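You operate a simulated robot arm through the tools that you are given. There is no shell and no other tool. Be economical: measure what you need, move in short steps, check, and stop when the job is done.

You run a simulated two-armed robot. Do the job below in one go: nothing can be reset, and whatever is moved stays where it is left.

JOB
Pick up the red brush from the second shelf from the bottom of the blue rack with one hand, pass it to the other hand and put it on the fourth shelf from the bottom of the blue rack.

The check looks at the end state, three seconds after you hand in, the way a careful person would. Anything else that was tipped, shoved, dropped, spilled or broken makes it a failure.

ROBOT AND FRAMES
Two 7-joint arms with two-finger parallel grippers on one trunk, on a base that drives. Base frame: it is fixed to the floor where the robot stands at the start and does not move with it; the origin is under the middle of the robot, x ahead of it, y to its left, z up. Lengths are in m, angles in degrees, forces in N, time in s.
The left shoulder is at the start at [0.061, 0.197, 1.292], the right one opposite. With the tool pointing down near the work surface each hand reaches from about 0.1 to 0.38 m from the robot's upright axis, wherever it stands, measured 20 degrees to its own side. Places, roughly: fourth shelf of the blue rack [0.6, -0.2, 1.4]. Payload 1.57 kg a hand.
Tool frame (each hand has its own): the origin (TCP) lies between the finger pads and is the grasp point; the fingertips stand 0.03 m ahead of it; z points along the fingers, y is the line along which they close. The gripper opens to 0.11 m. The fingers are 0.024 m wide and 0.012 m thick; the gripper's body (0.048 by 0.112 m) begins 0.078 m behind the TCP.
Orientation is told as [roll, pitch, yaw] about the base's x, y, z axes, in that order, counted from this pose: with the fingers straight down and closing along the base's y, the tool's x points along the base's -x, its y along +y and its z along -z.

CONTROLS
- The arms move only by the tool play_rows. It takes "left_motion", "right_motion" or both (then of equal length, played together; a hand with none holds still); each is text: rows parted by semicolons, each of 7 numbers parted by spaces: the shift along the tool's x, y, z in cm, then the turn, a rotation vector about the tool's x, y, z in degrees, then the finger opening in cm, from 0 to 11. In form: x y z wx wy wz fingers; .... A call has 1 to 8 rows; each row shifts and turns the commanded pose from where the row before left it, along the tool's axes as they then stand. Each row takes 0.2 s and may step no farther than 0.05 m and 8.6 degrees from the row before; otherwise, or with a gripper value out of range, the whole call is refused. A pose out of reach is approached as far as the arm can. The call stops where the force on the tool passes 40 N (or 10 N more than at its start, if that is more) or the arm is blocked; 0.2 s more then pass. Each finger travels about 0.072 m/s and halts on what it meets, pressing with about 30 N; the grip force reading is that of the motor and also rises with nothing between the fingers. The clock runs only during rows and for 0.2 s after the last one: add rows that do not move to give the fingers time. It gives the time, the measured TCP pose, the force on the tool (base axes), the opening and the grip force at its end, in the units of the frame above (readings bear some noise), with the torque about the TCP (base axes, N m) and any sound that the robot's microphone picked up, and new pictures: "pictures" is both (left out), scene, wrist or none (wrist: the cameras of the hands that moved).
- Cameras (640 x 400 px; columns grow to the right, rows downward): "scene" is now at [0.1063, 0.0178, 1.8738]; the picture's right is [0.21, -0.98, -0.00], its down [-0.76, -0.16, -0.64] and it looks along [0.62, 0.13, -0.77] (base axes); focal length 291 px, centre (320, 200). "left" rides on the left gripper at [0.07, -0.016, -0.141] in its tool frame; the picture's right is [0.23, 0.97, 0.00], its down [-0.85, 0.20, -0.48] and it looks along [-0.47, 0.11, 0.88] (tool axes); focal length 222 px, centre (320, 200). "right" rides on the right gripper at [0.07, 0.016, -0.141] in its tool frame; the picture's right is [-0.23, 0.97, 0.00], its down [-0.86, -0.20, -0.48] and it looks along [-0.47, -0.11, 0.88] (tool axes); focal length 222 px, centre (320, 200). There is no depth. A picture from a camera that has moved, and an enlarged one, comes with that camera's place and axes in the base frame and with its lens.
- move_column(by): slides the trunk up (or, below 0, down) by that many m; the arms and the scene camera ride with it, the base frame stays. It gives what a move gives, with no picture.
- roll_base(legs): drives the robot by 1 to 6 legs, each [ahead, left, turn to the left] in m, m and degrees, along the robot's own axes; the way and the turn of a leg run together, so that a leg with both is an arc; at most 1.5 m and 180 degrees a leg. The arms and the cameras ride along, it lands a little off, and it stops where it bumps. It gives what a move gives, and a new picture of the scene camera.
- pan_tilt(pan, tilt): turns the head with the scene camera to pan (to the left, within 86 degrees either way) and tilt (down, from -29 to 69), counted from straight ahead of the robot. It gives what a move gives, and a new picture of the scene camera.
- zoom(camera, box): a new picture of the part [left, top, right, bottom] of that camera's present view, enlarged. It takes no simulated time.
- sign_off(): hands the job in; it is judged then, once.

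Work in short steps. Places have to be worked out from the pictures, the camera data and where the tool is seen: move nearer, look again, correct. Check each grasp and each placing, and mend what went wrong. You have 120 turns and 260 pictures in all, those below and enlarged ones among them. Open the grippers and draw the arms clear of the work before you hand the job in, unless the task says otherwise; then end with one line.

The tools are called after "Request:" as a command line: name --argument value ..., lists and objects as JSON in quotes. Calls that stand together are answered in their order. play_rows: Moves the arms, as the interface text tells. Its arguments: {"type":"object","properties":{"left_motion":{"type":"string"},"right_motion":{"type":"string"},"pictures":{"type":"string","enum":["both","scene","wrist","none"]}},"required":[]} The other tools are called the same way: move_column (by) slides the trunk up or down; roll_base (legs) drives the base; pan_tilt (pan, tilt) turns the head that bears the scene camera; zoom (camera, box) takes an enlarged picture of a part of a camera's view; sign_off () hands the job in.

At the start:

```text
clock: 0.0
left_eef_pos: [0.3345, 0.1833, 1.604]
left_tool_rot: [-0.1, 0.1, -0.1]
left_wrist_force: [-0.7, 0.2, -0.7]
left_ft_torque: [0.02, 0.0, 0.02]
left_opening: 0.1099
left_finger_force: 0.1
right_eef_pos: [0.3576, -0.1321, 1.6185]
right_tool_rot: [0.0, -0.1, 0.1]
right_wrist_force: [-0.2, -0.2, 0.1]
right_ft_torque: [-0.01, 0.01, -0.01]
right_opening: 0.1099
right_finger_force: 0.1
trunk travel left (down, up): [-0.888, 0.102]
robot x, y, heading: [-0.0028, -0.0046, 0.3]
head pan, tilt: [12.0, 50.5]
```

scene: 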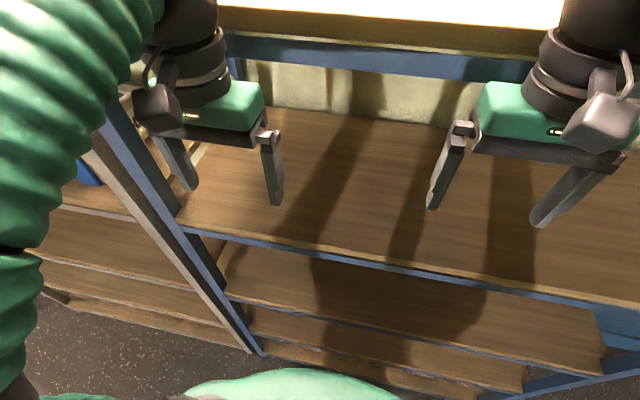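
right: 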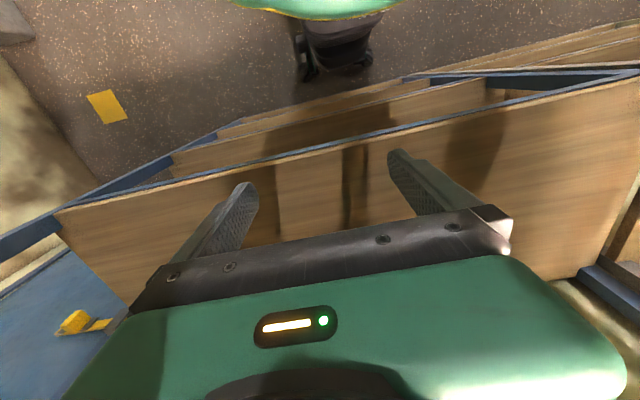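
left: 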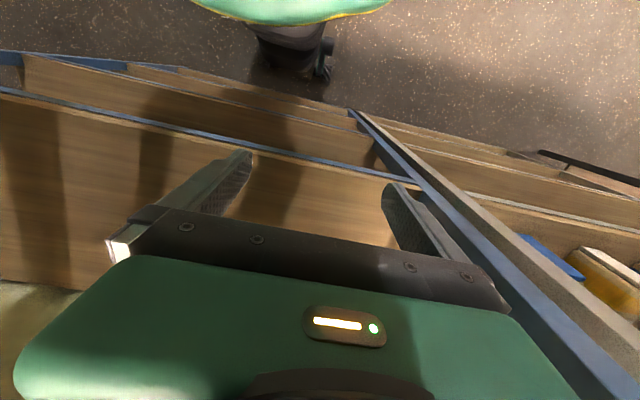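

The pictures show a rack close ahead with the hands over the fourth shelf. I look around with the head before moving anything.

Request:
pan_tilt --pan 0 --tilt 20

Request:
pan_tilt --pan -40 --tilt 50

Request:
pan_tilt --pan 50 --tilt 40

```text
clock: 0.9
left_eef_pos: [0.3355, 0.1833, 1.6048]
left_tool_rot: [0.0, 0.0, 0.0]
left_wrist_force: [0.3, 0.7, 0.2]
left_ft_torque: [-0.02, 0.02, 0.04]
left_opening: 0.1097
left_finger_force: 0.0
right_eef_pos: [0.3568, -0.1334, 1.6173]
right_tool_rot: [0.1, 0.0, 0.0]
right_wrist_force: [-1.4, -1.3, -0.4]
right_ft_torque: [-0.03, -0.02, 0.04]
right_opening: 0.1101
right_finger_force: 0.1
trunk travel left (down, up): [-0.888, 0.102]
robot x, y, heading: [-0.0003, -0.0048, 0.2]
head pan, tilt: [0.0, 20.0]
camera scene: at [0.1244, 0.0019, 1.9199], right [0.0, -1.0, 0.0], down [-0.34, 0.0, -0.94], along [0.94, 0.0, -0.34], focal length 291 px, centre (320, 200)
```

scene: 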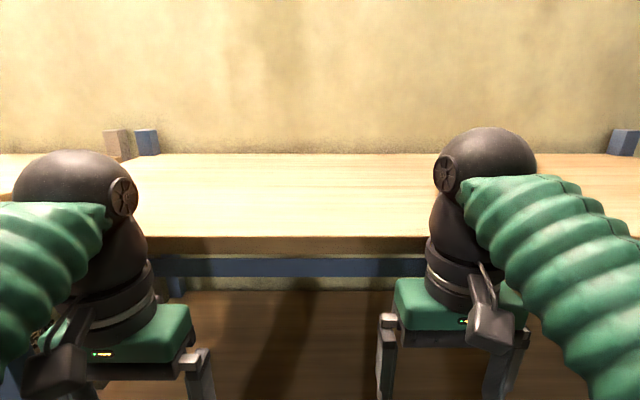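

```text
clock: 2.0
left_eef_pos: [0.3361, 0.1828, 1.6038]
left_tool_rot: [0.0, 0.0, 0.1]
left_wrist_force: [-0.1, -0.3, -0.3]
left_ft_torque: [0.01, 0.01, 0.01]
left_opening: 0.11
left_finger_force: 0.0
right_eef_pos: [0.3568, -0.1327, 1.6181]
right_tool_rot: [-0.1, 0.2, -0.1]
right_wrist_force: [-0.1, 0.2, 0.4]
right_ft_torque: [-0.03, -0.02, 0.0]
right_opening: 0.1099
right_finger_force: 0.1
trunk travel left (down, up): [-0.888, 0.102]
robot x, y, heading: [-0.0009, -0.0001, -0.0]
head pan, tilt: [-40.0, 50.0]
camera scene: at [0.0907, -0.0477, 1.8744], right [-0.64, -0.77, 0.0], down [-0.59, 0.49, -0.64], along [0.49, -0.41, -0.77], focal length 291 px, centre (320, 200)
```

scene: 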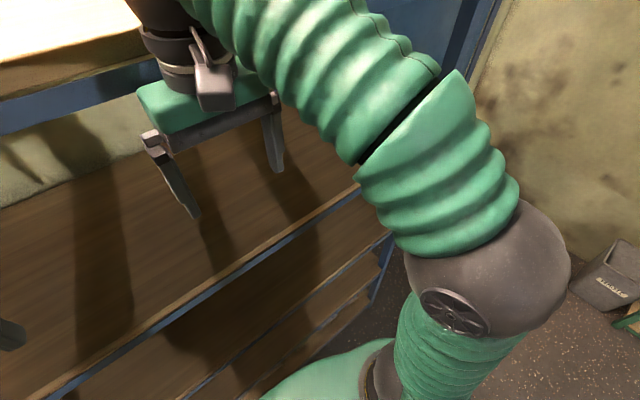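

```text
clock: 3.7
left_eef_pos: [0.3353, 0.1831, 1.6043]
left_tool_rot: [0.0, 0.1, 0.0]
left_wrist_force: [0.5, 0.3, -0.5]
left_ft_torque: [0.03, 0.02, 0.01]
left_opening: 0.1102
left_finger_force: 0.0
right_eef_pos: [0.3578, -0.1333, 1.6165]
right_tool_rot: [-0.1, 0.1, 0.1]
right_wrist_force: [0.1, 0.5, 0.1]
right_ft_torque: [0.04, 0.0, -0.01]
right_opening: 0.1099
right_finger_force: 0.0
trunk travel left (down, up): [-0.888, 0.102]
robot x, y, heading: [0.0015, 0.0032, -0.1]
head pan, tilt: [50.0, 40.0]
camera scene: at [0.0863, 0.067, 1.8885], right [0.77, -0.64, 0.0], down [-0.41, -0.49, -0.77], along [0.49, 0.59, -0.64], focal length 291 px, centre (320, 200)
```

scene: 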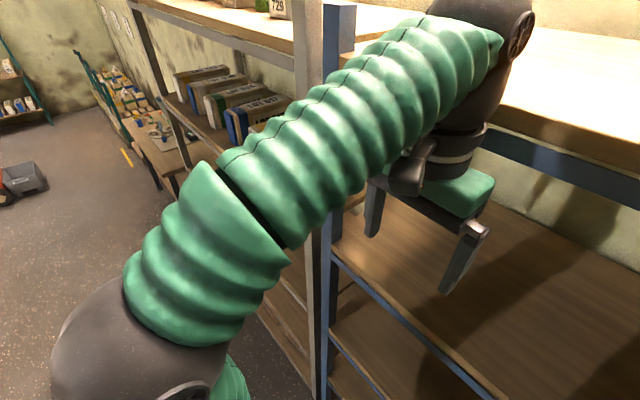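

The hands are between the fourth shelf and the top shelf. I back straight off to get a view of the whole rack.

Request:
roll_base --legs '[[-0.7, 0, 0]]'

Request:
pan_tilt --pan 0 --tilt 45

```text
clock: 7.5
left_eef_pos: [-0.3622, 0.1834, 1.603]
left_tool_rot: [0.0, 0.2, -0.1]
left_wrist_force: [-0.4, 0.1, 0.4]
left_ft_torque: [0.0, 0.0, -0.01]
left_opening: 0.1098
left_finger_force: 0.0
right_eef_pos: [-0.3391, -0.1328, 1.6173]
right_tool_rot: [0.0, 0.2, 0.0]
right_wrist_force: [0.2, 0.5, 0.0]
right_ft_torque: [0.01, -0.02, -0.02]
right_opening: 0.1099
right_finger_force: 0.1
trunk travel left (down, up): [-0.888, 0.102]
robot x, y, heading: [-0.6999, -0.0027, 0.2]
head pan, tilt: [50.0, 40.0]
camera scene: at [-0.6097, 0.0673, 1.8884], right [0.77, -0.64, 0.0], down [-0.42, -0.49, -0.76], along [0.49, 0.59, -0.64], focal length 291 px, centre (320, 200)
```

scene: 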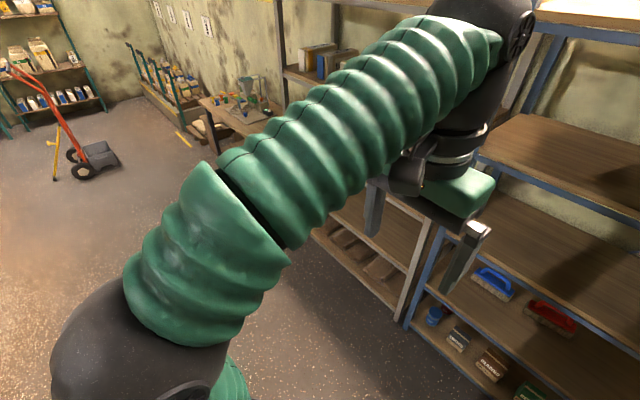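

```text
clock: 8.7
left_eef_pos: [-0.3656, 0.1831, 1.6047]
left_tool_rot: [0.0, 0.0, 0.0]
left_wrist_force: [0.7, 0.0, -0.5]
left_ft_torque: [0.02, -0.05, -0.03]
left_opening: 0.1099
left_finger_force: 0.1
right_eef_pos: [-0.3432, -0.1331, 1.6169]
right_tool_rot: [0.0, 0.1, 0.0]
right_wrist_force: [-0.3, -0.5, 0.8]
right_ft_torque: [0.0, -0.03, 0.02]
right_opening: 0.11
right_finger_force: 0.0
trunk travel left (down, up): [-0.888, 0.102]
robot x, y, heading: [-0.6987, 0.0008, 0.0]
head pan, tilt: [0.0, 45.0]
camera scene: at [-0.5875, 0.002, 1.8813], right [0.0, -1.0, 0.0], down [-0.71, 0.0, -0.71], along [0.71, 0.0, -0.71], focal length 291 px, centre (320, 200)
```

scene: 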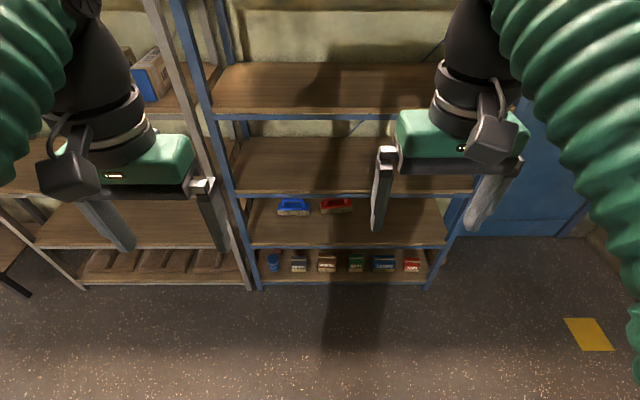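

The red brush sits on the second shelf next to a blue one. I zoom for its pose and the edges of the shelves.

Request:
zoom --camera "scene" --box '[230, 180, 390, 280]'

Request:
zoom --camera "scene" --box '[200, 40, 480, 215]'

```text
4.00 times, centred on (310, 230) of scene
camera zoom: at [-0.5875, 0.002, 1.8813], right [0.0, -1.0, 0.0], down [-0.71, 0.0, -0.71], along [0.71, 0.0, -0.71], focal length 1166 px, centre (360, 80)
```

zoom: 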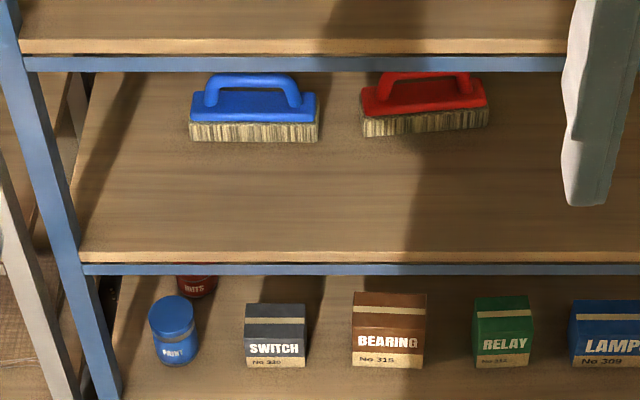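

```text
2.29 times, centred on (340, 128) of scene
camera zoom: at [-0.5875, 0.002, 1.8813], right [0.0, -1.0, 0.0], down [-0.71, 0.0, -0.71], along [0.71, 0.0, -0.71], focal length 666 px, centre (274, 366)
```

zoom: 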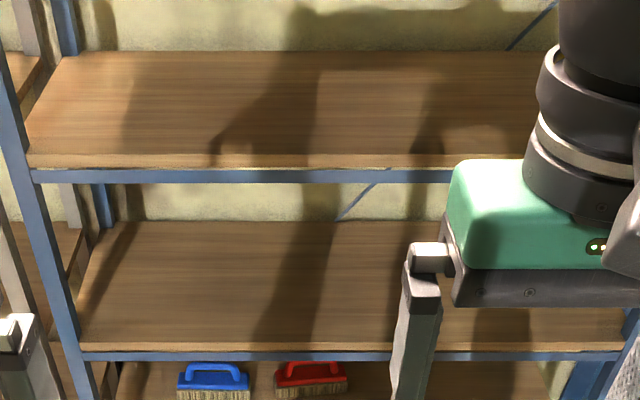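

I place the shelf front edge at x≈0.34 and the shelf tops at about z 0.63 (2nd) and 1.4 (4th). The red brush is near [0.57, -0.09] with its handle bar at z≈0.71. I plan to grip the bar with the hands pointing forward and the fingers closing vertically, so first I pitch both hands forward here in the clear.

Request:
play_rows --left_motion "-2 0 0 0 -8.18 0 11; -1.98 0 0.28 0 -8.18 0 11; -1.92 0 0.56 0 -8.18 0 11; -1.82 0 0.83 0 -8.18 0 11; -1.68 0 1.08 0 -8.18 0 11; -1.51 0 1.31 0 -8.18 0 11; -1.31 0 1.51 0 -8.18 0 11; -1.08 0 1.68 0 -8.18 0 11" --right_motion "-2 0 0 0 -8.18 0 11; -1.98 0 0.28 0 -8.18 0 11; -1.92 0 0.56 0 -8.18 0 11; -1.82 0 0.83 0 -8.18 0 11; -1.68 0 1.08 0 -8.18 0 11; -1.51 0 1.31 0 -8.18 0 11; -1.31 0 1.51 0 -8.18 0 11; -1.08 0 1.68 0 -8.18 0 11" --pictures "scene"

```text
clock: 10.5
left_eef_pos: [-0.1613, 0.1772, 1.5697]
left_tool_rot: [0.0, -65.4, 0.1]
left_wrist_force: [-0.1, 0.1, 0.7]
left_ft_torque: [0.03, 0.01, -0.01]
left_opening: 0.1101
left_finger_force: 0.0
left hand out of reach, approached as far as the arm can: row 4, 5, 7
right_eef_pos: [-0.1735, -0.1294, 1.611]
right_tool_rot: [0.1, -65.4, -0.1]
right_wrist_force: [0.7, -0.6, -0.9]
right_ft_torque: [0.0, -0.02, -0.01]
right_opening: 0.11
right_finger_force: 0.0
right hand out of reach, approached as far as the arm can: row 7
trunk travel left (down, up): [-0.888, 0.102]
robot x, y, heading: [-0.7008, -0.0003, 0.1]
head pan, tilt: [0.0, 45.0]
camera scene: at [-0.5847, 0.0013, 1.8812], right [0.0, -1.0, 0.0], down [-0.71, 0.0, -0.71], along [0.71, 0.0, -0.71], focal length 291 px, centre (320, 200)
```

scene: 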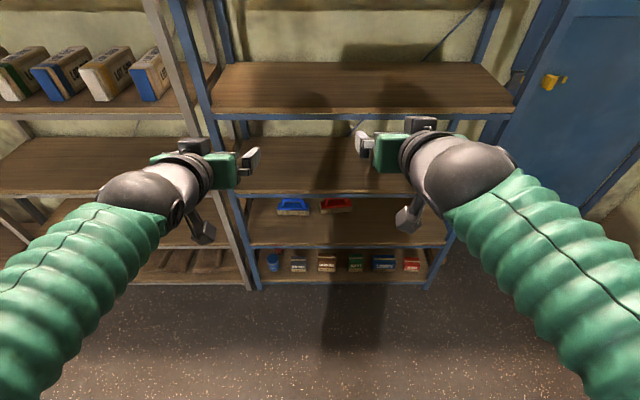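

The view is clear, but the reach was slightly limited that high up. I finish the pitch while lowering the hands, and start rolling so the fingers close vertically with the cameras outward.

Request:
play_rows --left_motion "2.73 0 1.25 0 -8.18 0 11; 2.88 0 0.85 0 -8.18 0 11; 2.97 0 0.43 0 -8.18 0 11; 3 0 0 0 0 8.18 11; 0 0 0 0 0 8.18 11; 0 0 0 0 0 8.18 11; 0 0 0 0 0 8.18 11; 0 0 0 0 0 8.18 11" --right_motion "2.73 0 1.25 0 -8.18 0 11; 2.88 0 0.85 0 -8.18 0 11; 2.97 0 0.43 0 -8.18 0 11; 3 0 0 0 0 -8.18 11; 0 0 0 0 0 -8.18 11; 0 0 0 0 0 -8.18 11; 0 0 0 0 0 -8.18 11; 0 0 0 0 0 -8.18 11" --pictures "none"

Request:
play_rows --left_motion "0 0 0 0 0 8.18 11; 0 0 0 0 0 8.18 11; 0 0 0 0 0 8.18 11; 0 0 0 0 0 8.18 11; 0 0 0 0 0 8.18 11; 0 0 0 0 0 8.18 11; 0 0 0 0 0 0 11" --right_motion "0 0 0 0 0 -8.18 11; 0 0 0 0 0 -8.18 11; 0 0 0 0 0 -8.18 11; 0 0 0 0 0 -8.18 11; 0 0 0 0 0 -8.18 11; 0 0 0 0 0 -8.18 11; 0 0 0 0 0 0 11"

```text
clock: 12.3
left_eef_pos: [-0.1561, 0.177, 1.4519]
left_tool_rot: [89.8, -49.0, -89.9]
left_wrist_force: [0.1, 0.8, -0.2]
left_ft_torque: [-0.02, 0.0, 0.05]
left_opening: 0.1099
left_finger_force: 0.0
left hand out of reach, approached as far as the arm can: row 4
right_eef_pos: [-0.1664, -0.1501, 1.5154]
right_tool_rot: [-82.7, -47.7, 80.9]
right_wrist_force: [-0.3, 0.2, -0.2]
right_ft_torque: [0.0, 0.04, 0.01]
right_opening: 0.1101
right_finger_force: 0.0
right hand out of reach, approached as far as the arm can: row 1, 2
trunk travel left (down, up): [-0.888, 0.102]
robot x, y, heading: [-0.6978, 0.0019, 0.0]
head pan, tilt: [0.0, 45.0]
```

```text
clock: 13.9
left_eef_pos: [-0.1578, 0.1766, 1.4526]
left_tool_rot: [90.0, 0.0, -90.0]
left_wrist_force: [-0.1, -0.3, 0.4]
left_ft_torque: [0.02, 0.0, 0.0]
left_opening: 0.11
left_finger_force: 0.1
right_eef_pos: [-0.1667, -0.1502, 1.5156]
right_tool_rot: [-85.2, 1.1, 86.5]
right_wrist_force: [-0.2, -0.4, 0.0]
right_ft_torque: [0.01, 0.01, 0.0]
right_opening: 0.1101
right_finger_force: 0.0
trunk travel left (down, up): [-0.888, 0.102]
robot x, y, heading: [-0.6988, 0.0013, 0.3]
head pan, tilt: [0.0, 45.0]
camera scene: at [-0.5869, 0.0019, 1.8813], right [0.0, -1.0, 0.0], down [-0.71, 0.0, -0.71], along [0.71, 0.0, -0.71], focal length 291 px, centre (320, 200)
camera right: at [-0.3145, -0.2102, 1.5127], right [-0.07, 0.21, -0.97], down [-0.41, 0.89, 0.22], along [0.91, 0.41, 0.03], focal length 222 px, centre (320, 200)
camera left: at [-0.2993, 0.2467, 1.437], right [0.0, 0.23, 0.97], down [-0.48, -0.85, 0.2], along [0.88, -0.47, 0.11], focal length 222 px, centre (320, 200)
```

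scene: 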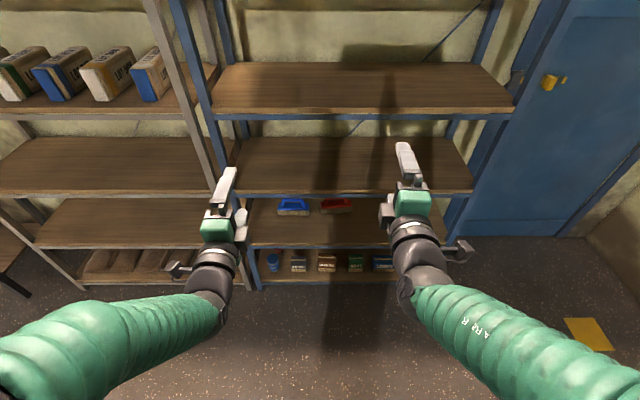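
right: 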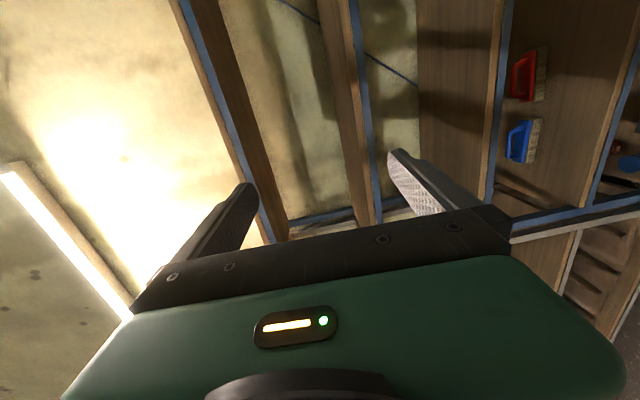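
left: 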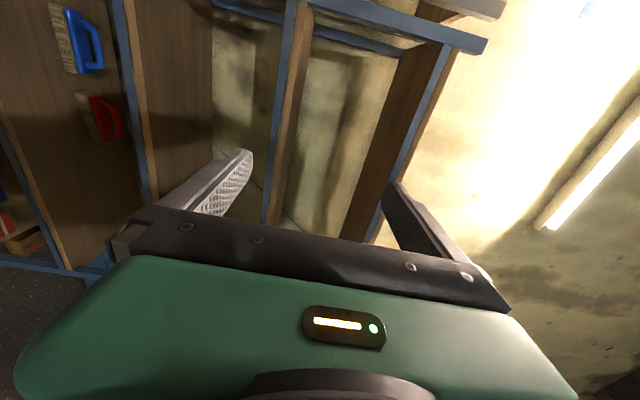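

Both hands now point forward. I toe them in for a side-by-side handover on the handle bar, draw the left hand back so it stays clear of the rack, and lower the right hand to shoulder height for reach.

Request:
play_rows --left_motion "0 0 -4.5 0 0 0 11; 0 0 -4.5 0 0 0 11; 0 0 -4.5 0 0 0 11; 0 0 -4.5 0 0 0 11; 0 0 -4.5 0 -7 0 11; 0 0 -4.5 0 -7 0 11; 0 0 0 0 -6 0 11" --right_motion "0 0 0 1.6 -7.8 0 11; 0 0 0 1.6 -7.8 0 11; 0 0 0 1.5 -7.8 0 11; 0 3 0 0 0 0 11; 0 3 0 0 0 0 11; 0 3 0 0 0 0 11; 0 1 0 0 0 0 11"

```text
clock: 15.5
left_eef_pos: [-0.1908, 0.1677, 1.5171]
left_tool_rot: [89.9, -0.3, -110.1]
left_wrist_force: [0.0, -0.2, -0.1]
left_ft_torque: [0.02, -0.01, -0.03]
left_opening: 0.11
left_finger_force: 0.1
left hand out of reach, approached as far as the arm can: row 1, 2, 3, 4, 5, 6
right_eef_pos: [-0.1845, 0.0031, 1.4685]
right_tool_rot: [-89.5, 0.1, 109.6]
right_wrist_force: [0.7, 0.1, 0.1]
right_ft_torque: [-0.01, -0.02, 0.01]
right_opening: 0.11
right_finger_force: 0.1
right hand out of reach, approached as far as the arm can: row 1, 2, 3, 4, 5, 6, 7
trunk travel left (down, up): [-0.888, 0.102]
robot x, y, heading: [-0.6967, -0.0014, 0.1]
head pan, tilt: [0.0, 45.0]
camera scene: at [-0.5832, 0.0035, 1.881], right [0.0, -1.0, 0.0], down [-0.71, 0.0, -0.7], along [0.7, 0.0, -0.71], focal length 291 px, centre (320, 200)
camera right: at [-0.2951, -0.1084, 1.4528], right [-0.08, 0.21, -0.97], down [-0.74, 0.65, 0.2], along [0.67, 0.73, 0.1], focal length 222 px, centre (320, 200)
camera left: at [-0.2989, 0.2805, 1.5011], right [0.08, 0.22, 0.97], down [-0.74, -0.64, 0.2], along [0.66, -0.74, 0.11], focal length 222 px, centre (320, 200)
```

scene: 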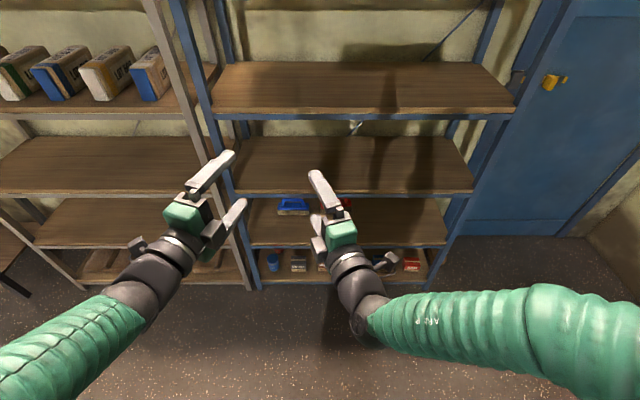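
right: 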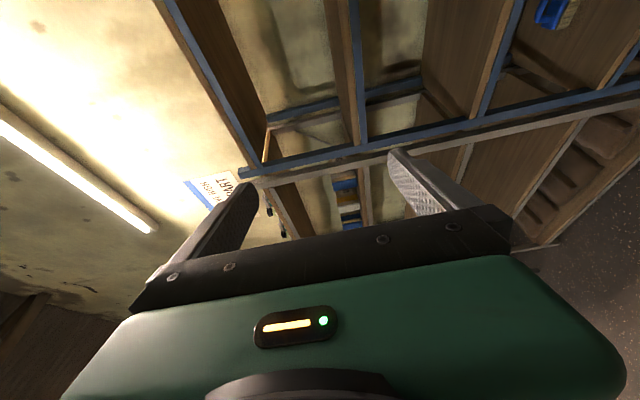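
left: 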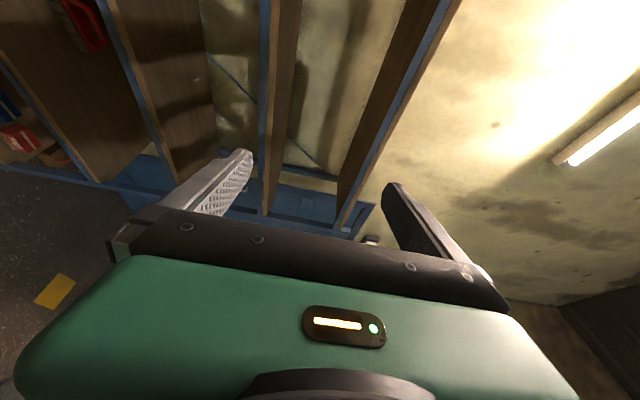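

The left hand can't draw back while horizontal, so I fold it to point down and bring it back close to the body. The right hand is now horizontal with a 20° toe-in, as wanted.

Request:
play_rows --left_motion "0 0 0 8.18 0 0 11; 0 0 0 8.18 0 0 11; 0 0 0 8.18 0 0 11; 0 -1.2 -2.7 8.18 0 0 11; 0 -1.6 -2.5 8.18 0 0 11; 0 -2.0 -2.3 8.18 0 0 11; 0 -2.3 -2.0 8.18 0 0 11; 0 -2.5 -1.6 8.18 0 0 11" --pictures "none"

Request:
play_rows --left_motion "0 -2.7 -1.2 8.18 0 0 11; 0 -2.9 -0.8 8.18 0 0 11; 0 -3 -0.4 8.18 0 0 11; 0 -3 0 0 0 0 11; 0 -3 0 0 0 0 11; 0 -2 0 0 0 0 11" --pictures "scene"

```text
clock: 17.3
left_eef_pos: [-0.3007, 0.2218, 1.5013]
left_tool_rot: [24.1, -0.3, -110.0]
left_wrist_force: [0.5, -0.3, 0.0]
left_ft_torque: [0.0, 0.02, -0.02]
left_opening: 0.11
left_finger_force: 0.1
left hand out of reach, approached as far as the arm can: row 4
right_eef_pos: [-0.1861, 0.003, 1.4688]
right_tool_rot: [-89.5, 0.0, 109.6]
right_wrist_force: [1.2, -0.1, 0.3]
right_ft_torque: [0.04, -0.01, 0.03]
right_opening: 0.1099
right_finger_force: 0.1
trunk travel left (down, up): [-0.888, 0.102]
robot x, y, heading: [-0.6978, 0.0038, -0.1]
head pan, tilt: [0.0, 45.0]
```

```text
clock: 18.7
left_eef_pos: [-0.3396, 0.2822, 1.5113]
left_tool_rot: [0.3, -0.7, -110.2]
left_wrist_force: [0.4, 0.5, 1.0]
left_ft_torque: [-0.02, 0.01, -0.02]
left_opening: 0.1099
left_finger_force: 0.1
left hand out of reach, approached as far as the arm can: row 1, 2, 3, 4, 5, 6
right_eef_pos: [-0.1872, 0.0042, 1.4691]
right_tool_rot: [-89.5, 0.0, 109.4]
right_wrist_force: [0.5, 0.6, 0.7]
right_ft_torque: [0.01, -0.03, 0.03]
right_opening: 0.1099
right_finger_force: 0.0
trunk travel left (down, up): [-0.888, 0.102]
robot x, y, heading: [-0.695, 0.003, -0.3]
head pan, tilt: [0.0, 45.0]
camera scene: at [-0.5864, 0.0046, 1.8812], right [0.0, -1.0, 0.0], down [-0.71, 0.0, -0.71], along [0.71, 0.0, -0.71], focal length 291 px, centre (320, 200)
```

scene: 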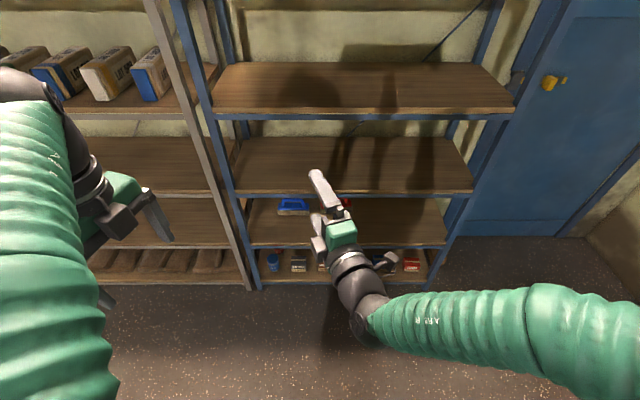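

The left hand is still too far forward. I lower it toward the usual tool-down work zone, where it can draw in close.

Request:
play_rows --left_motion "0 0 4.5 0 0 0 6; 0 0 4.5 0 0 0 3; 0 0 4.5 0 0 -8 1; 0 0 4.5 0 0 -8 1; 0 -2 4 0 0 -8 1; 0 -3 2 0 0 -8 1; 0 -3 0 0 0 -8 1; 0 -3 0 0 0 -8 1" --pictures "scene"

```text
clock: 20.5
left_eef_pos: [-0.4363, 0.2652, 1.2698]
left_tool_rot: [-0.1, -0.1, -61.9]
left_wrist_force: [-0.7, -1.3, 0.0]
left_ft_torque: [-0.02, -0.04, 0.01]
left_opening: 0.0098
left_finger_force: 0.1
left hand out of reach, approached as far as the arm can: row 1, 8
right_eef_pos: [-0.1895, 0.0025, 1.4706]
right_tool_rot: [-89.6, 0.0, 109.5]
right_wrist_force: [-0.4, -0.1, -1.0]
right_ft_torque: [0.02, 0.01, 0.01]
right_opening: 0.1101
right_finger_force: 0.0
trunk travel left (down, up): [-0.888, 0.102]
robot x, y, heading: [-0.6996, -0.0023, 0.3]
head pan, tilt: [0.0, 45.0]
camera scene: at [-0.5894, 0.002, 1.8814], right [0.0, -1.0, 0.0], down [-0.71, 0.0, -0.71], along [0.71, 0.0, -0.71], focal length 291 px, centre (320, 200)
```

scene: 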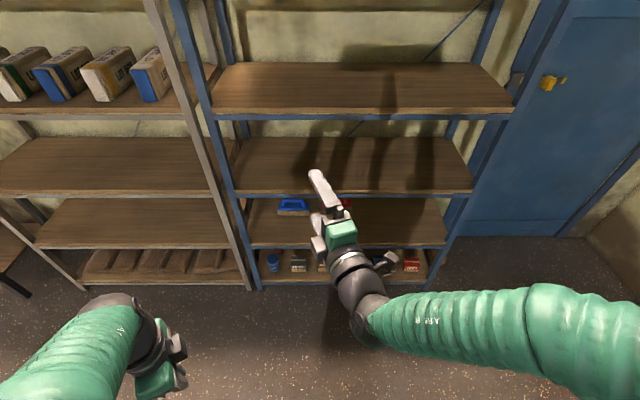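

Left hand is at 0.26 ahead; I draw it back a further 8 cm or so.

Request:
play_rows --left_motion "1.4 -2.6 1 0 0 -8 1; 1.0 -2.8 1 0 0 -8 1; 0.7 -2.9 1 0 0 -8 1; 0 0 0 0 0 0 1" --pictures "none"

Request:
move_column --by -0.6

Request:
pan_tilt --pan 0 --tilt 25

```text
clock: 21.5
left_eef_pos: [-0.4332, 0.261, 1.2704]
left_tool_rot: [-0.3, 0.1, -37.9]
left_wrist_force: [-0.5, 0.7, 0.5]
left_ft_torque: [0.05, 0.0, 0.03]
left_opening: 0.0101
left_finger_force: 0.0
left hand out of reach, approached as far as the arm can: row 1, 2, 3
right_eef_pos: [-0.1862, 0.0027, 1.4675]
right_tool_rot: [-89.5, -0.1, 109.5]
right_wrist_force: [0.4, -0.3, 0.4]
right_ft_torque: [0.02, -0.03, 0.01]
right_opening: 0.1098
right_finger_force: 0.0
trunk travel left (down, up): [-0.888, 0.102]
robot x, y, heading: [-0.7017, -0.0001, -0.3]
head pan, tilt: [0.0, 45.0]
```

```text
refused: -0.6 is not a number from -0.4 to 0.4
```

```text
clock: 22.3
left_eef_pos: [-0.4348, 0.2625, 1.2696]
left_tool_rot: [-0.2, 0.0, -38.0]
left_wrist_force: [0.1, -0.1, -0.1]
left_ft_torque: [0.01, -0.02, 0.02]
left_opening: 0.0101
left_finger_force: 0.0
right_eef_pos: [-0.1878, 0.0029, 1.4687]
right_tool_rot: [-89.6, -0.1, 109.6]
right_wrist_force: [1.2, 0.3, 0.1]
right_ft_torque: [0.05, 0.01, 0.0]
right_opening: 0.1098
right_finger_force: 0.0
trunk travel left (down, up): [-0.888, 0.102]
robot x, y, heading: [-0.6984, -0.0017, 0.2]
head pan, tilt: [0.0, 25.0]
camera scene: at [-0.5756, 0.002, 1.9118], right [0.0, -1.0, 0.0], down [-0.42, 0.0, -0.91], along [0.91, 0.0, -0.42], focal length 291 px, centre (320, 200)
```

scene: 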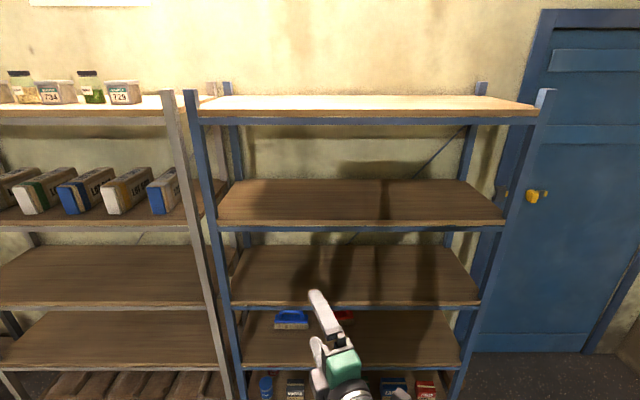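

Left refused to retract at this height, so I lower it further below the shoulder and try again.

Request:
play_rows --left_motion "0 0 4.8 0 0 0 1; 0 0 4.8 0 0 0 1; 0 0 4.8 0 0 0 1; 0 0 4.8 0 0 0 1; 2.4 -1.8 3 0 0 0 1; 2.4 -1.8 2 0 0 0 1; 2.4 -1.8 0 0 0 0 1; 2.4 -1.8 0 0 0 0 1" --pictures "none"

Request:
move_column --by -0.38

Request:
pan_tilt --pan 0 --tilt 40

```text
clock: 24.1
left_eef_pos: [-0.403, 0.252, 1.1914]
left_tool_rot: [-0.2, 0.2, -38.0]
left_wrist_force: [0.1, -0.5, 0.1]
left_ft_torque: [0.01, 0.04, -0.01]
left_opening: 0.0098
left_finger_force: 0.0
left hand out of reach, approached as far as the arm can: row 1, 2, 3, 4, 5, 6, 7, 8
right_eef_pos: [-0.188, 0.0032, 1.4694]
right_tool_rot: [-89.6, 0.0, 109.5]
right_wrist_force: [0.6, -0.8, 0.2]
right_ft_torque: [-0.01, 0.0, -0.02]
right_opening: 0.1101
right_finger_force: 0.1
trunk travel left (down, up): [-0.888, 0.102]
robot x, y, heading: [-0.6985, 0.0025, -0.1]
head pan, tilt: [0.0, 25.0]
```

```text
clock: 27.8
left_eef_pos: [-0.3944, 0.242, 0.8187]
left_tool_rot: [-1.0, -3.3, -37.8]
left_wrist_force: [-0.7, 0.5, 0.5]
left_ft_torque: [0.0, 0.01, -0.01]
left_opening: 0.0098
left_finger_force: 0.0
right_eef_pos: [-0.1871, 0.0027, 1.0888]
right_tool_rot: [-89.6, -0.1, 109.5]
right_wrist_force: [-0.3, -0.5, 0.3]
right_ft_torque: [0.03, -0.01, 0.0]
right_opening: 0.1099
right_finger_force: 0.2
trunk travel left (down, up): [-0.508, 0.482]
robot x, y, heading: [-0.7011, -0.0008, 0.1]
head pan, tilt: [0.0, 25.0]
```

```text
clock: 28.6
left_eef_pos: [-0.3951, 0.2431, 0.8178]
left_tool_rot: [-0.9, -3.5, -37.9]
left_wrist_force: [-0.9, -0.6, 0.5]
left_ft_torque: [0.0, 0.03, 0.0]
left_opening: 0.0099
left_finger_force: 0.1
right_eef_pos: [-0.1882, 0.0033, 1.0881]
right_tool_rot: [-89.5, -0.2, 109.6]
right_wrist_force: [-0.9, 0.0, -0.5]
right_ft_torque: [0.0, -0.02, -0.01]
right_opening: 0.1104
right_finger_force: 0.0
trunk travel left (down, up): [-0.508, 0.482]
robot x, y, heading: [-0.701, 0.0015, 0.3]
head pan, tilt: [0.0, 40.0]
camera scene: at [-0.5828, 0.0021, 1.5075], right [0.0, -1.0, 0.0], down [-0.64, 0.0, -0.77], along [0.77, 0.0, -0.64], focal length 291 px, centre (320, 200)
```

scene: 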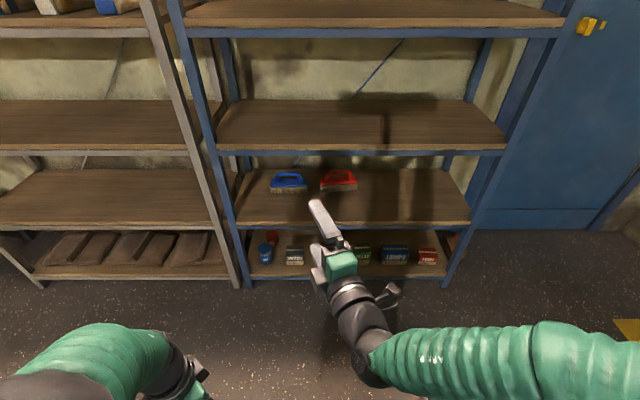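

The left arm is in an awkward configuration. I turn it back to its starting yaw (0), where it should fold in closer.

Request:
play_rows --left_motion "0 0 -2 0 0 -8 1; 0 0 -2 0 0 -8 1; 0 0 -2 0 0 -8 1; 0 0 -2 0 0 -8 1; 0 0 0 0 0 -6 1; 3 0 0 0 0 0 1; 3 0 0 0 0 0 1; 3 0 0 0 0 0 1" --pictures "scene"

```text
clock: 29.4
left_eef_pos: [-0.4017, 0.235, 0.8644]
left_tool_rot: [-7.5, -2.3, -14.4]
left_wrist_force: [0.1, -0.8, 0.3]
left_ft_torque: [-0.02, 0.07, 0.0]
left_opening: 0.0099
left_finger_force: 0.2
right_eef_pos: [-0.1881, 0.002, 1.0873]
right_tool_rot: [-89.5, 0.0, 109.7]
right_wrist_force: [0.1, -0.5, -0.3]
right_ft_torque: [0.0, 0.01, -0.05]
right_opening: 0.1098
right_finger_force: 0.0
trunk travel left (down, up): [-0.508, 0.482]
robot x, y, heading: [-0.6991, -0.0001, -0.1]
head pan, tilt: [0.0, 40.0]
stopped in row 4 (left hand): the arm was blocked; the commanded pose is now the measured one
camera scene: at [-0.5834, 0.0021, 1.5068], right [0.0, -1.0, 0.0], down [-0.64, 0.0, -0.77], along [0.77, 0.0, -0.64], focal length 291 px, centre (320, 200)
```

scene: 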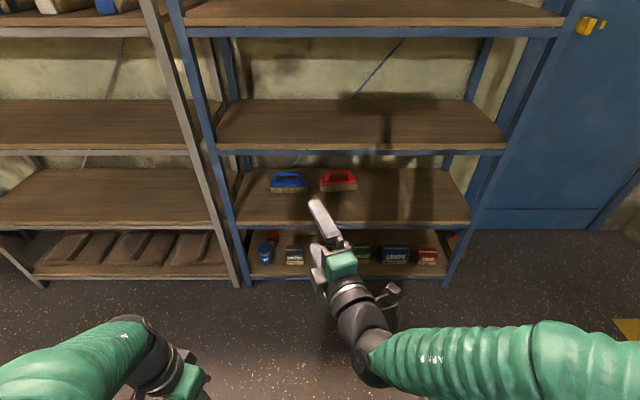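

The left arm reports blocked; I look at it.

Request:
pan_tilt --pan 45 --tilt 60

```text
clock: 30.5
left_eef_pos: [-0.4022, 0.2356, 0.8658]
left_tool_rot: [-7.5, -2.3, -14.5]
left_wrist_force: [-0.4, 0.1, -0.3]
left_ft_torque: [0.01, 0.04, -0.02]
left_opening: 0.0102
left_finger_force: 0.1
right_eef_pos: [-0.1878, 0.0029, 1.0896]
right_tool_rot: [-89.6, -0.1, 109.6]
right_wrist_force: [0.3, 0.0, -0.4]
right_ft_torque: [0.01, -0.02, -0.01]
right_opening: 0.1098
right_finger_force: 0.0
trunk travel left (down, up): [-0.508, 0.482]
robot x, y, heading: [-0.7, -0.0012, 0.1]
head pan, tilt: [45.0, 60.0]
camera scene: at [-0.6209, 0.0493, 1.482], right [0.71, -0.71, 0.0], down [-0.61, -0.61, -0.5], along [0.35, 0.35, -0.87], focal length 291 px, centre (320, 200)
```

scene: 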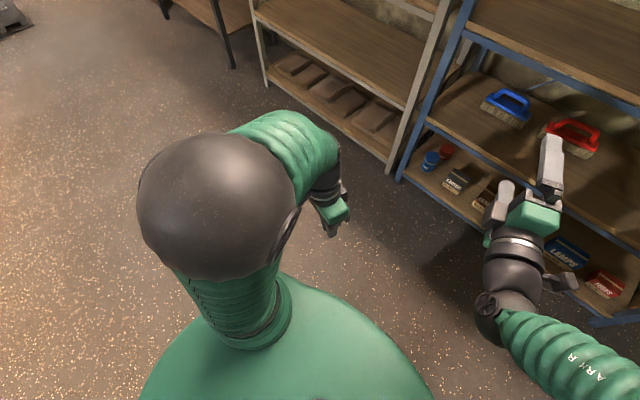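

The left elbow has gone high, so that arm can't fold further. The third shelf is empty, so I can instead point the left hand forward at its height while the right works below. First I test how low the right hand can go relative to its shoulder.

Request:
play_rows --right_motion "0 3 0 0 0 0 11; 0 3 0 0 0 0 11; 0 3 0 0 0 0 11; 0 3 0 0 0 0 11; 0 3 0 0 0 0 11; 0 3 0 0 0 0 11" --pictures "none"

Request:
pan_tilt --pan -35 --tilt 55

```text
clock: 31.9
left_eef_pos: [-0.4026, 0.2358, 0.8658]
left_tool_rot: [-7.4, -2.3, -14.4]
left_wrist_force: [-0.1, 0.1, 0.2]
left_ft_torque: [0.0, 0.01, -0.02]
left_opening: 0.0101
left_finger_force: 0.1
right_eef_pos: [-0.2036, 0.0008, 1.0717]
right_tool_rot: [-89.5, 0.0, 109.3]
right_wrist_force: [-0.4, 0.2, -0.1]
right_ft_torque: [-0.03, -0.01, 0.0]
right_opening: 0.1103
right_finger_force: 0.1
right hand out of reach, approached as far as the arm can: row 1, 2, 3, 4, 5, 6
trunk travel left (down, up): [-0.508, 0.482]
robot x, y, heading: [-0.6964, 0.0042, 0.0]
head pan, tilt: [45.0, 60.0]
```

```text
clock: 33.4
left_eef_pos: [-0.4023, 0.2353, 0.8654]
left_tool_rot: [-7.4, -2.3, -14.5]
left_wrist_force: [1.2, -0.2, 0.6]
left_ft_torque: [0.0, 0.0, 0.01]
left_opening: 0.0102
left_finger_force: 0.1
right_eef_pos: [-0.2026, 0.0019, 1.0701]
right_tool_rot: [-89.3, 0.0, 109.4]
right_wrist_force: [-0.6, 0.3, 0.4]
right_ft_torque: [0.02, 0.0, -0.01]
right_opening: 0.11
right_finger_force: 0.0
trunk travel left (down, up): [-0.508, 0.482]
robot x, y, heading: [-0.6999, 0.0008, 0.0]
head pan, tilt: [-35.0, 55.0]
camera scene: at [-0.6091, -0.0393, 1.4879], right [-0.57, -0.82, 0.0], down [-0.67, 0.47, -0.57], along [0.47, -0.33, -0.82], focal length 291 px, centre (320, 200)
```

scene: 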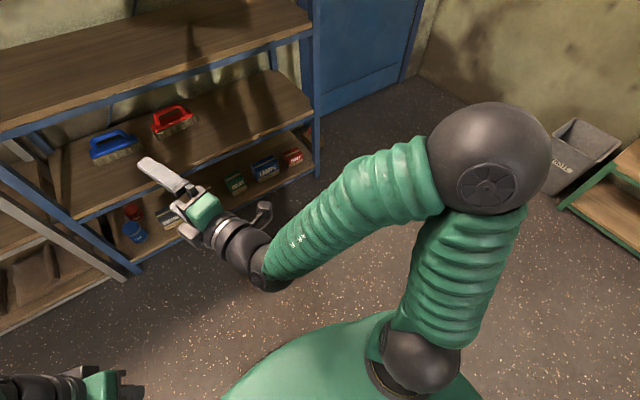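

The arm is actually strongly folded (elbow up beside the shoulder), so the limit is folding rather than reach. I extend the right hand forward and lower it.

Request:
play_rows --right_motion "0 0 4 0 0 0 11; 0 0 4 0 0 0 11; 0 3 3 0 0 0 11; 0 3 2 0 0 0 11; 0 4 0 0 0 0 11; 0 4 0 0 0 0 11; 0 4 0 0 0 0 11" --pictures "scene"

```text
clock: 35.0
left_eef_pos: [-0.4018, 0.2362, 0.866]
left_tool_rot: [-7.3, -2.3, -14.4]
left_wrist_force: [-0.2, 0.7, 0.6]
left_ft_torque: [0.0, 0.0, -0.01]
left_opening: 0.0101
left_finger_force: 0.0
right_eef_pos: [-0.2028, -0.0008, 1.0693]
right_tool_rot: [-89.4, 0.0, 109.3]
right_wrist_force: [0.2, 0.4, -0.2]
right_ft_torque: [-0.01, 0.02, 0.02]
right_opening: 0.1102
right_finger_force: 0.1
right hand out of reach, approached as far as the arm can: row 1, 2, 3, 4, 5, 6, 7
trunk travel left (down, up): [-0.508, 0.482]
robot x, y, heading: [-0.6975, 0.0012, 0.2]
head pan, tilt: [-35.0, 55.0]
camera scene: at [-0.6089, -0.0393, 1.4879], right [-0.57, -0.82, 0.0], down [-0.67, 0.47, -0.57], along [0.47, -0.33, -0.82], focal length 291 px, centre (320, 200)
```

scene: 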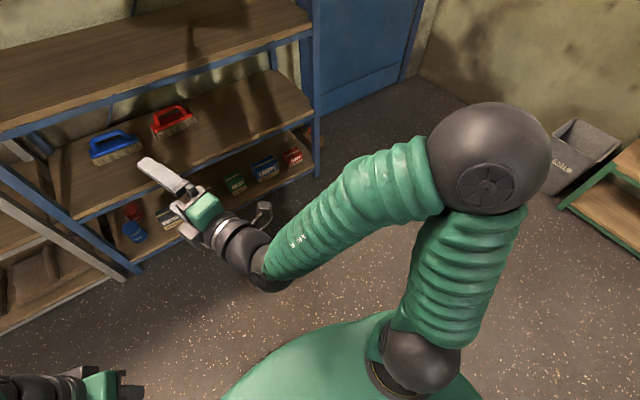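

No motion at all. I test whether the commanded pose has been accumulating by commanding a small upward move.

Request:
play_rows --right_motion "0 -3 0 0 0 0 11; 0 -3 0 0 0 0 11; 0 0 0 0 0 0 11" --pictures "none"

Request:
play_rows --right_motion "0 0 3 0 0 0 11; 0 0 3 0 0 0 11; 0 0 0 0 0 0 11" --pictures "none"

```text
clock: 35.8
left_eef_pos: [-0.4016, 0.2354, 0.8656]
left_tool_rot: [-7.4, -2.4, -14.4]
left_wrist_force: [-0.5, 0.0, 0.2]
left_ft_torque: [-0.03, 0.0, -0.02]
left_opening: 0.01
left_finger_force: 0.1
right_eef_pos: [-0.2014, 0.0001, 1.1315]
right_tool_rot: [-89.6, -0.1, 109.5]
right_wrist_force: [-0.9, 0.1, 0.6]
right_ft_torque: [0.02, -0.02, 0.02]
right_opening: 0.11
right_finger_force: 0.1
trunk travel left (down, up): [-0.508, 0.482]
robot x, y, heading: [-0.697, -0.0012, -0.1]
head pan, tilt: [-35.0, 55.0]
```

```text
clock: 36.6
left_eef_pos: [-0.4013, 0.2338, 0.8664]
left_tool_rot: [-7.4, -2.4, -14.2]
left_wrist_force: [-1.0, -0.8, -0.1]
left_ft_torque: [0.03, -0.05, 0.0]
left_opening: 0.01
left_finger_force: 0.1
right_eef_pos: [-0.1458, 0.0183, 1.1314]
right_tool_rot: [-89.7, 0.0, 109.5]
right_wrist_force: [-0.6, 0.0, 0.8]
right_ft_torque: [0.02, 0.02, 0.01]
right_opening: 0.1099
right_finger_force: 0.0
trunk travel left (down, up): [-0.508, 0.482]
robot x, y, heading: [-0.7001, 0.003, 0.1]
head pan, tilt: [-35.0, 55.0]
```

It responds from slightly higher. I extend further forward first, then try lowering.

Request:
play_rows --right_motion "0 0 4 0 0 0 11; 0 0 4 0 0 0 11; 0 0 4 0 0 0 11; 0 3 0 0 0 0 11; 0 3 0 0 0 0 11; 0 3 0 0 0 0 11" --pictures "scene"

```text
clock: 38.0
left_eef_pos: [-0.4017, 0.2354, 0.8664]
left_tool_rot: [-7.6, -2.3, -14.4]
left_wrist_force: [0.9, 0.2, -0.3]
left_ft_torque: [0.0, 0.01, -0.01]
left_opening: 0.0098
left_finger_force: 0.0
right_eef_pos: [-0.1378, 0.0056, 1.1216]
right_tool_rot: [-89.2, -0.1, 109.0]
right_wrist_force: [0.0, 0.2, 0.4]
right_ft_torque: [0.0, -0.02, 0.02]
right_opening: 0.11
right_finger_force: 0.0
right hand out of reach, approached as far as the arm can: row 1, 2, 3, 4, 5, 6
trunk travel left (down, up): [-0.508, 0.482]
robot x, y, heading: [-0.7014, 0.0049, 0.1]
head pan, tilt: [-35.0, 55.0]
camera scene: at [-0.609, -0.0394, 1.4879], right [-0.57, -0.82, 0.0], down [-0.67, 0.47, -0.57], along [0.47, -0.33, -0.82], focal length 291 px, centre (320, 200)
```

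scene: 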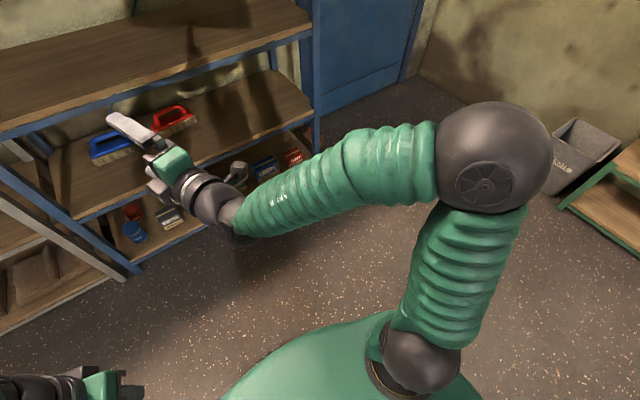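

The arm has a limited zone: with the hand level it sits about 0.2 m above the shoulder and 0.5–0.56 m ahead. That suffices, using the trunk for height. I put the left hand into an intermediate pose, pitched 45° and about 0.15 m shorter than the right, so it stays clear of the blue brush while the right picks.

Request:
play_rows --left_motion "0 0 -4 0 -7.5 0 1; -0.52 0 -3.97 0 -7.5 0 1; -2.97 0 -3.34 0 -7.5 0 1; -3.38 0 -2.93 0 -7.5 0 1; -3.73 0 -2.46 0 -7.5 0 1; -4.02 0 -1.95 0 -7.5 0 1; 0 0 0 0 0 0 1" --right_motion "0 -1 0 0 0 0 8; 0 -1 0 0 0 0 5; 0 -1 0 0 0 0 5; 0 0 0 0 0 0 5; 0 0 1 0 0 0 5; 0 0 0 0 0 0 5; 0 0 0 0 0 0 5" --pictures "none"

Request:
pan_tilt --pan 10 --tilt 50

```text
clock: 39.6
left_eef_pos: [-0.2709, 0.2691, 1.0802]
left_tool_rot: [-10.8, -46.8, -6.7]
left_wrist_force: [0.7, 0.3, 0.2]
left_ft_torque: [0.03, -0.02, -0.02]
left_opening: 0.01
left_finger_force: 0.0
left hand out of reach, approached as far as the arm can: row 2, 3, 4, 6
right_eef_pos: [-0.1271, 0.0083, 1.1506]
right_tool_rot: [-89.6, 0.1, 109.6]
right_wrist_force: [0.2, 0.5, -0.1]
right_ft_torque: [0.02, 0.0, 0.03]
right_opening: 0.0501
right_finger_force: 0.1
trunk travel left (down, up): [-0.508, 0.482]
robot x, y, heading: [-0.6996, 0.0034, -0.1]
head pan, tilt: [-35.0, 55.0]
```

```text
clock: 40.8
left_eef_pos: [-0.2714, 0.2705, 1.0786]
left_tool_rot: [-10.8, -46.9, -6.8]
left_wrist_force: [-0.5, 0.2, -0.3]
left_ft_torque: [0.03, 0.02, -0.01]
left_opening: 0.0098
left_finger_force: 0.0
right_eef_pos: [-0.1291, 0.0097, 1.1525]
right_tool_rot: [-89.5, 0.0, 109.5]
right_wrist_force: [0.0, -0.1, -0.5]
right_ft_torque: [-0.02, -0.01, 0.02]
right_opening: 0.0503
right_finger_force: 0.0
trunk travel left (down, up): [-0.508, 0.482]
robot x, y, heading: [-0.6971, 0.0001, -0.1]
head pan, tilt: [10.0, 50.0]
camera scene: at [-0.5924, 0.0156, 1.4945], right [0.17, -0.99, 0.0], down [-0.76, -0.13, -0.64], along [0.63, 0.11, -0.77], focal length 291 px, centre (320, 200)
```

scene: 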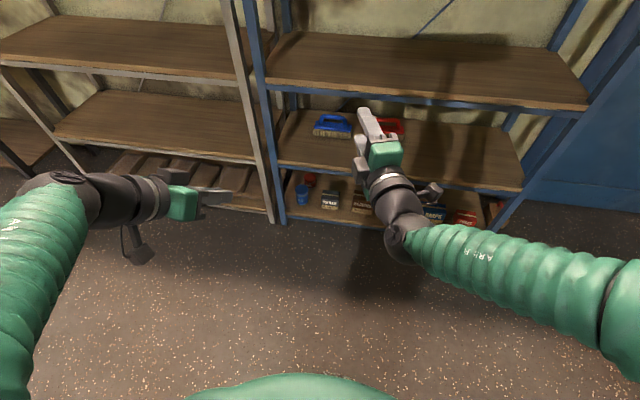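

Right hand is level at 0.57 ahead, left at 0.43 ahead. I lower the trunk so the right hand nears handle height (~0.75) and drive closer, shifting right to line up.

Request:
move_column --by -0.4

Request:
roll_base --legs '[[0.35, -0.13, 0]]'

Request:
zoom --camera "right" --box '[0, 0, 640, 400]'

```text
clock: 44.6
left_eef_pos: [-0.269, 0.271, 0.6658]
left_tool_rot: [-12.9, -45.1, -5.2]
left_wrist_force: [0.1, 1.1, 0.4]
left_ft_torque: [-0.02, 0.03, -0.02]
left_opening: 0.0105
left_finger_force: 0.0
right_eef_pos: [-0.1294, 0.0085, 0.7507]
right_tool_rot: [-89.6, 0.0, 109.6]
right_wrist_force: [0.0, 0.6, -0.2]
right_ft_torque: [-0.01, 0.01, -0.04]
right_opening: 0.0501
right_finger_force: 0.1
trunk travel left (down, up): [-0.108, 0.882]
robot x, y, heading: [-0.7002, 0.0007, 0.1]
head pan, tilt: [10.0, 50.0]
```

```text
clock: 47.0
left_eef_pos: [0.0812, 0.1398, 0.6672]
left_tool_rot: [-12.9, -45.2, -5.4]
left_wrist_force: [-0.4, 0.5, 0.4]
left_ft_torque: [0.0, 0.03, 0.0]
left_opening: 0.0098
left_finger_force: 0.1
right_eef_pos: [0.223, -0.1194, 0.7512]
right_tool_rot: [-89.6, 0.0, 109.6]
right_wrist_force: [0.0, -0.2, -0.3]
right_ft_torque: [-0.03, 0.03, 0.0]
right_opening: 0.0502
right_finger_force: 0.0
trunk travel left (down, up): [-0.108, 0.882]
robot x, y, heading: [-0.3494, -0.1274, 0.2]
head pan, tilt: [10.0, 50.0]
camera scene: at [-0.2413, -0.1143, 1.0944], right [0.17, -0.98, 0.0], down [-0.76, -0.13, -0.64], along [0.63, 0.11, -0.77], focal length 291 px, centre (320, 200)
```

scene: 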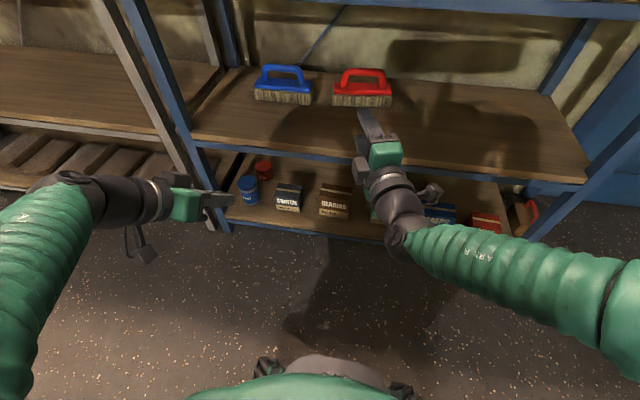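

```text
1.00 times, centred on (320, 200) of right (not enlarged: the box is as wide or as high as the picture)
camera zoom: at [0.1129, -0.233, 0.7363], right [-0.08, 0.21, -0.97], down [-0.74, 0.65, 0.2], along [0.67, 0.73, 0.1], focal length 222 px, centre (320, 200)
```

zoom: 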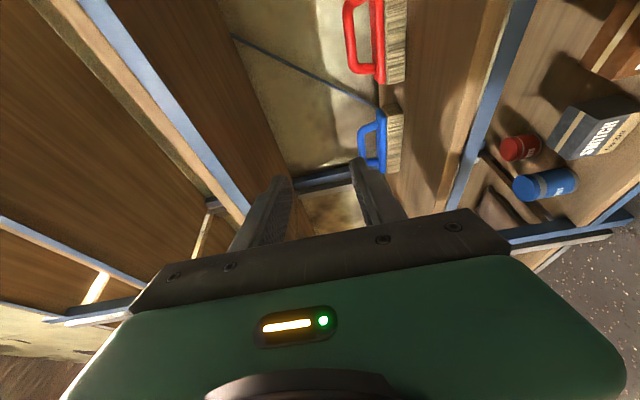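

Good view. I zoom on the brush from both cameras to locate the bar.

Request:
zoom --camera "scene" --box '[310, 50, 420, 119]'

Request:
zoom --camera "right" --box '[300, 0, 460, 100]'

```text
5.80 times, centred on (365, 84) of scene
camera zoom: at [-0.2413, -0.1143, 1.0944], right [0.17, -0.98, 0.0], down [-0.76, -0.13, -0.64], along [0.63, 0.11, -0.77], focal length 1689 px, centre (59, 870)
```

zoom: 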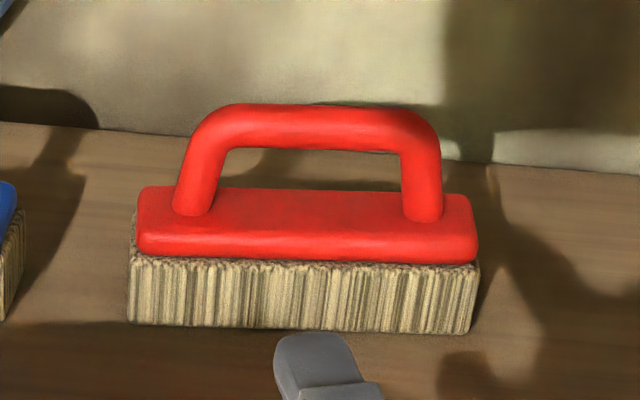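

```text
4.00 times, centred on (380, 50) of right
camera zoom: at [0.1129, -0.233, 0.7363], right [-0.08, 0.21, -0.97], down [-0.74, 0.65, 0.2], along [0.67, 0.73, 0.1], focal length 888 px, centre (80, 800)
```

zoom: 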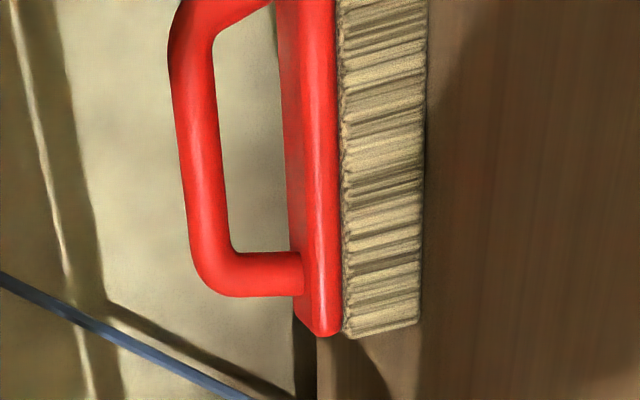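

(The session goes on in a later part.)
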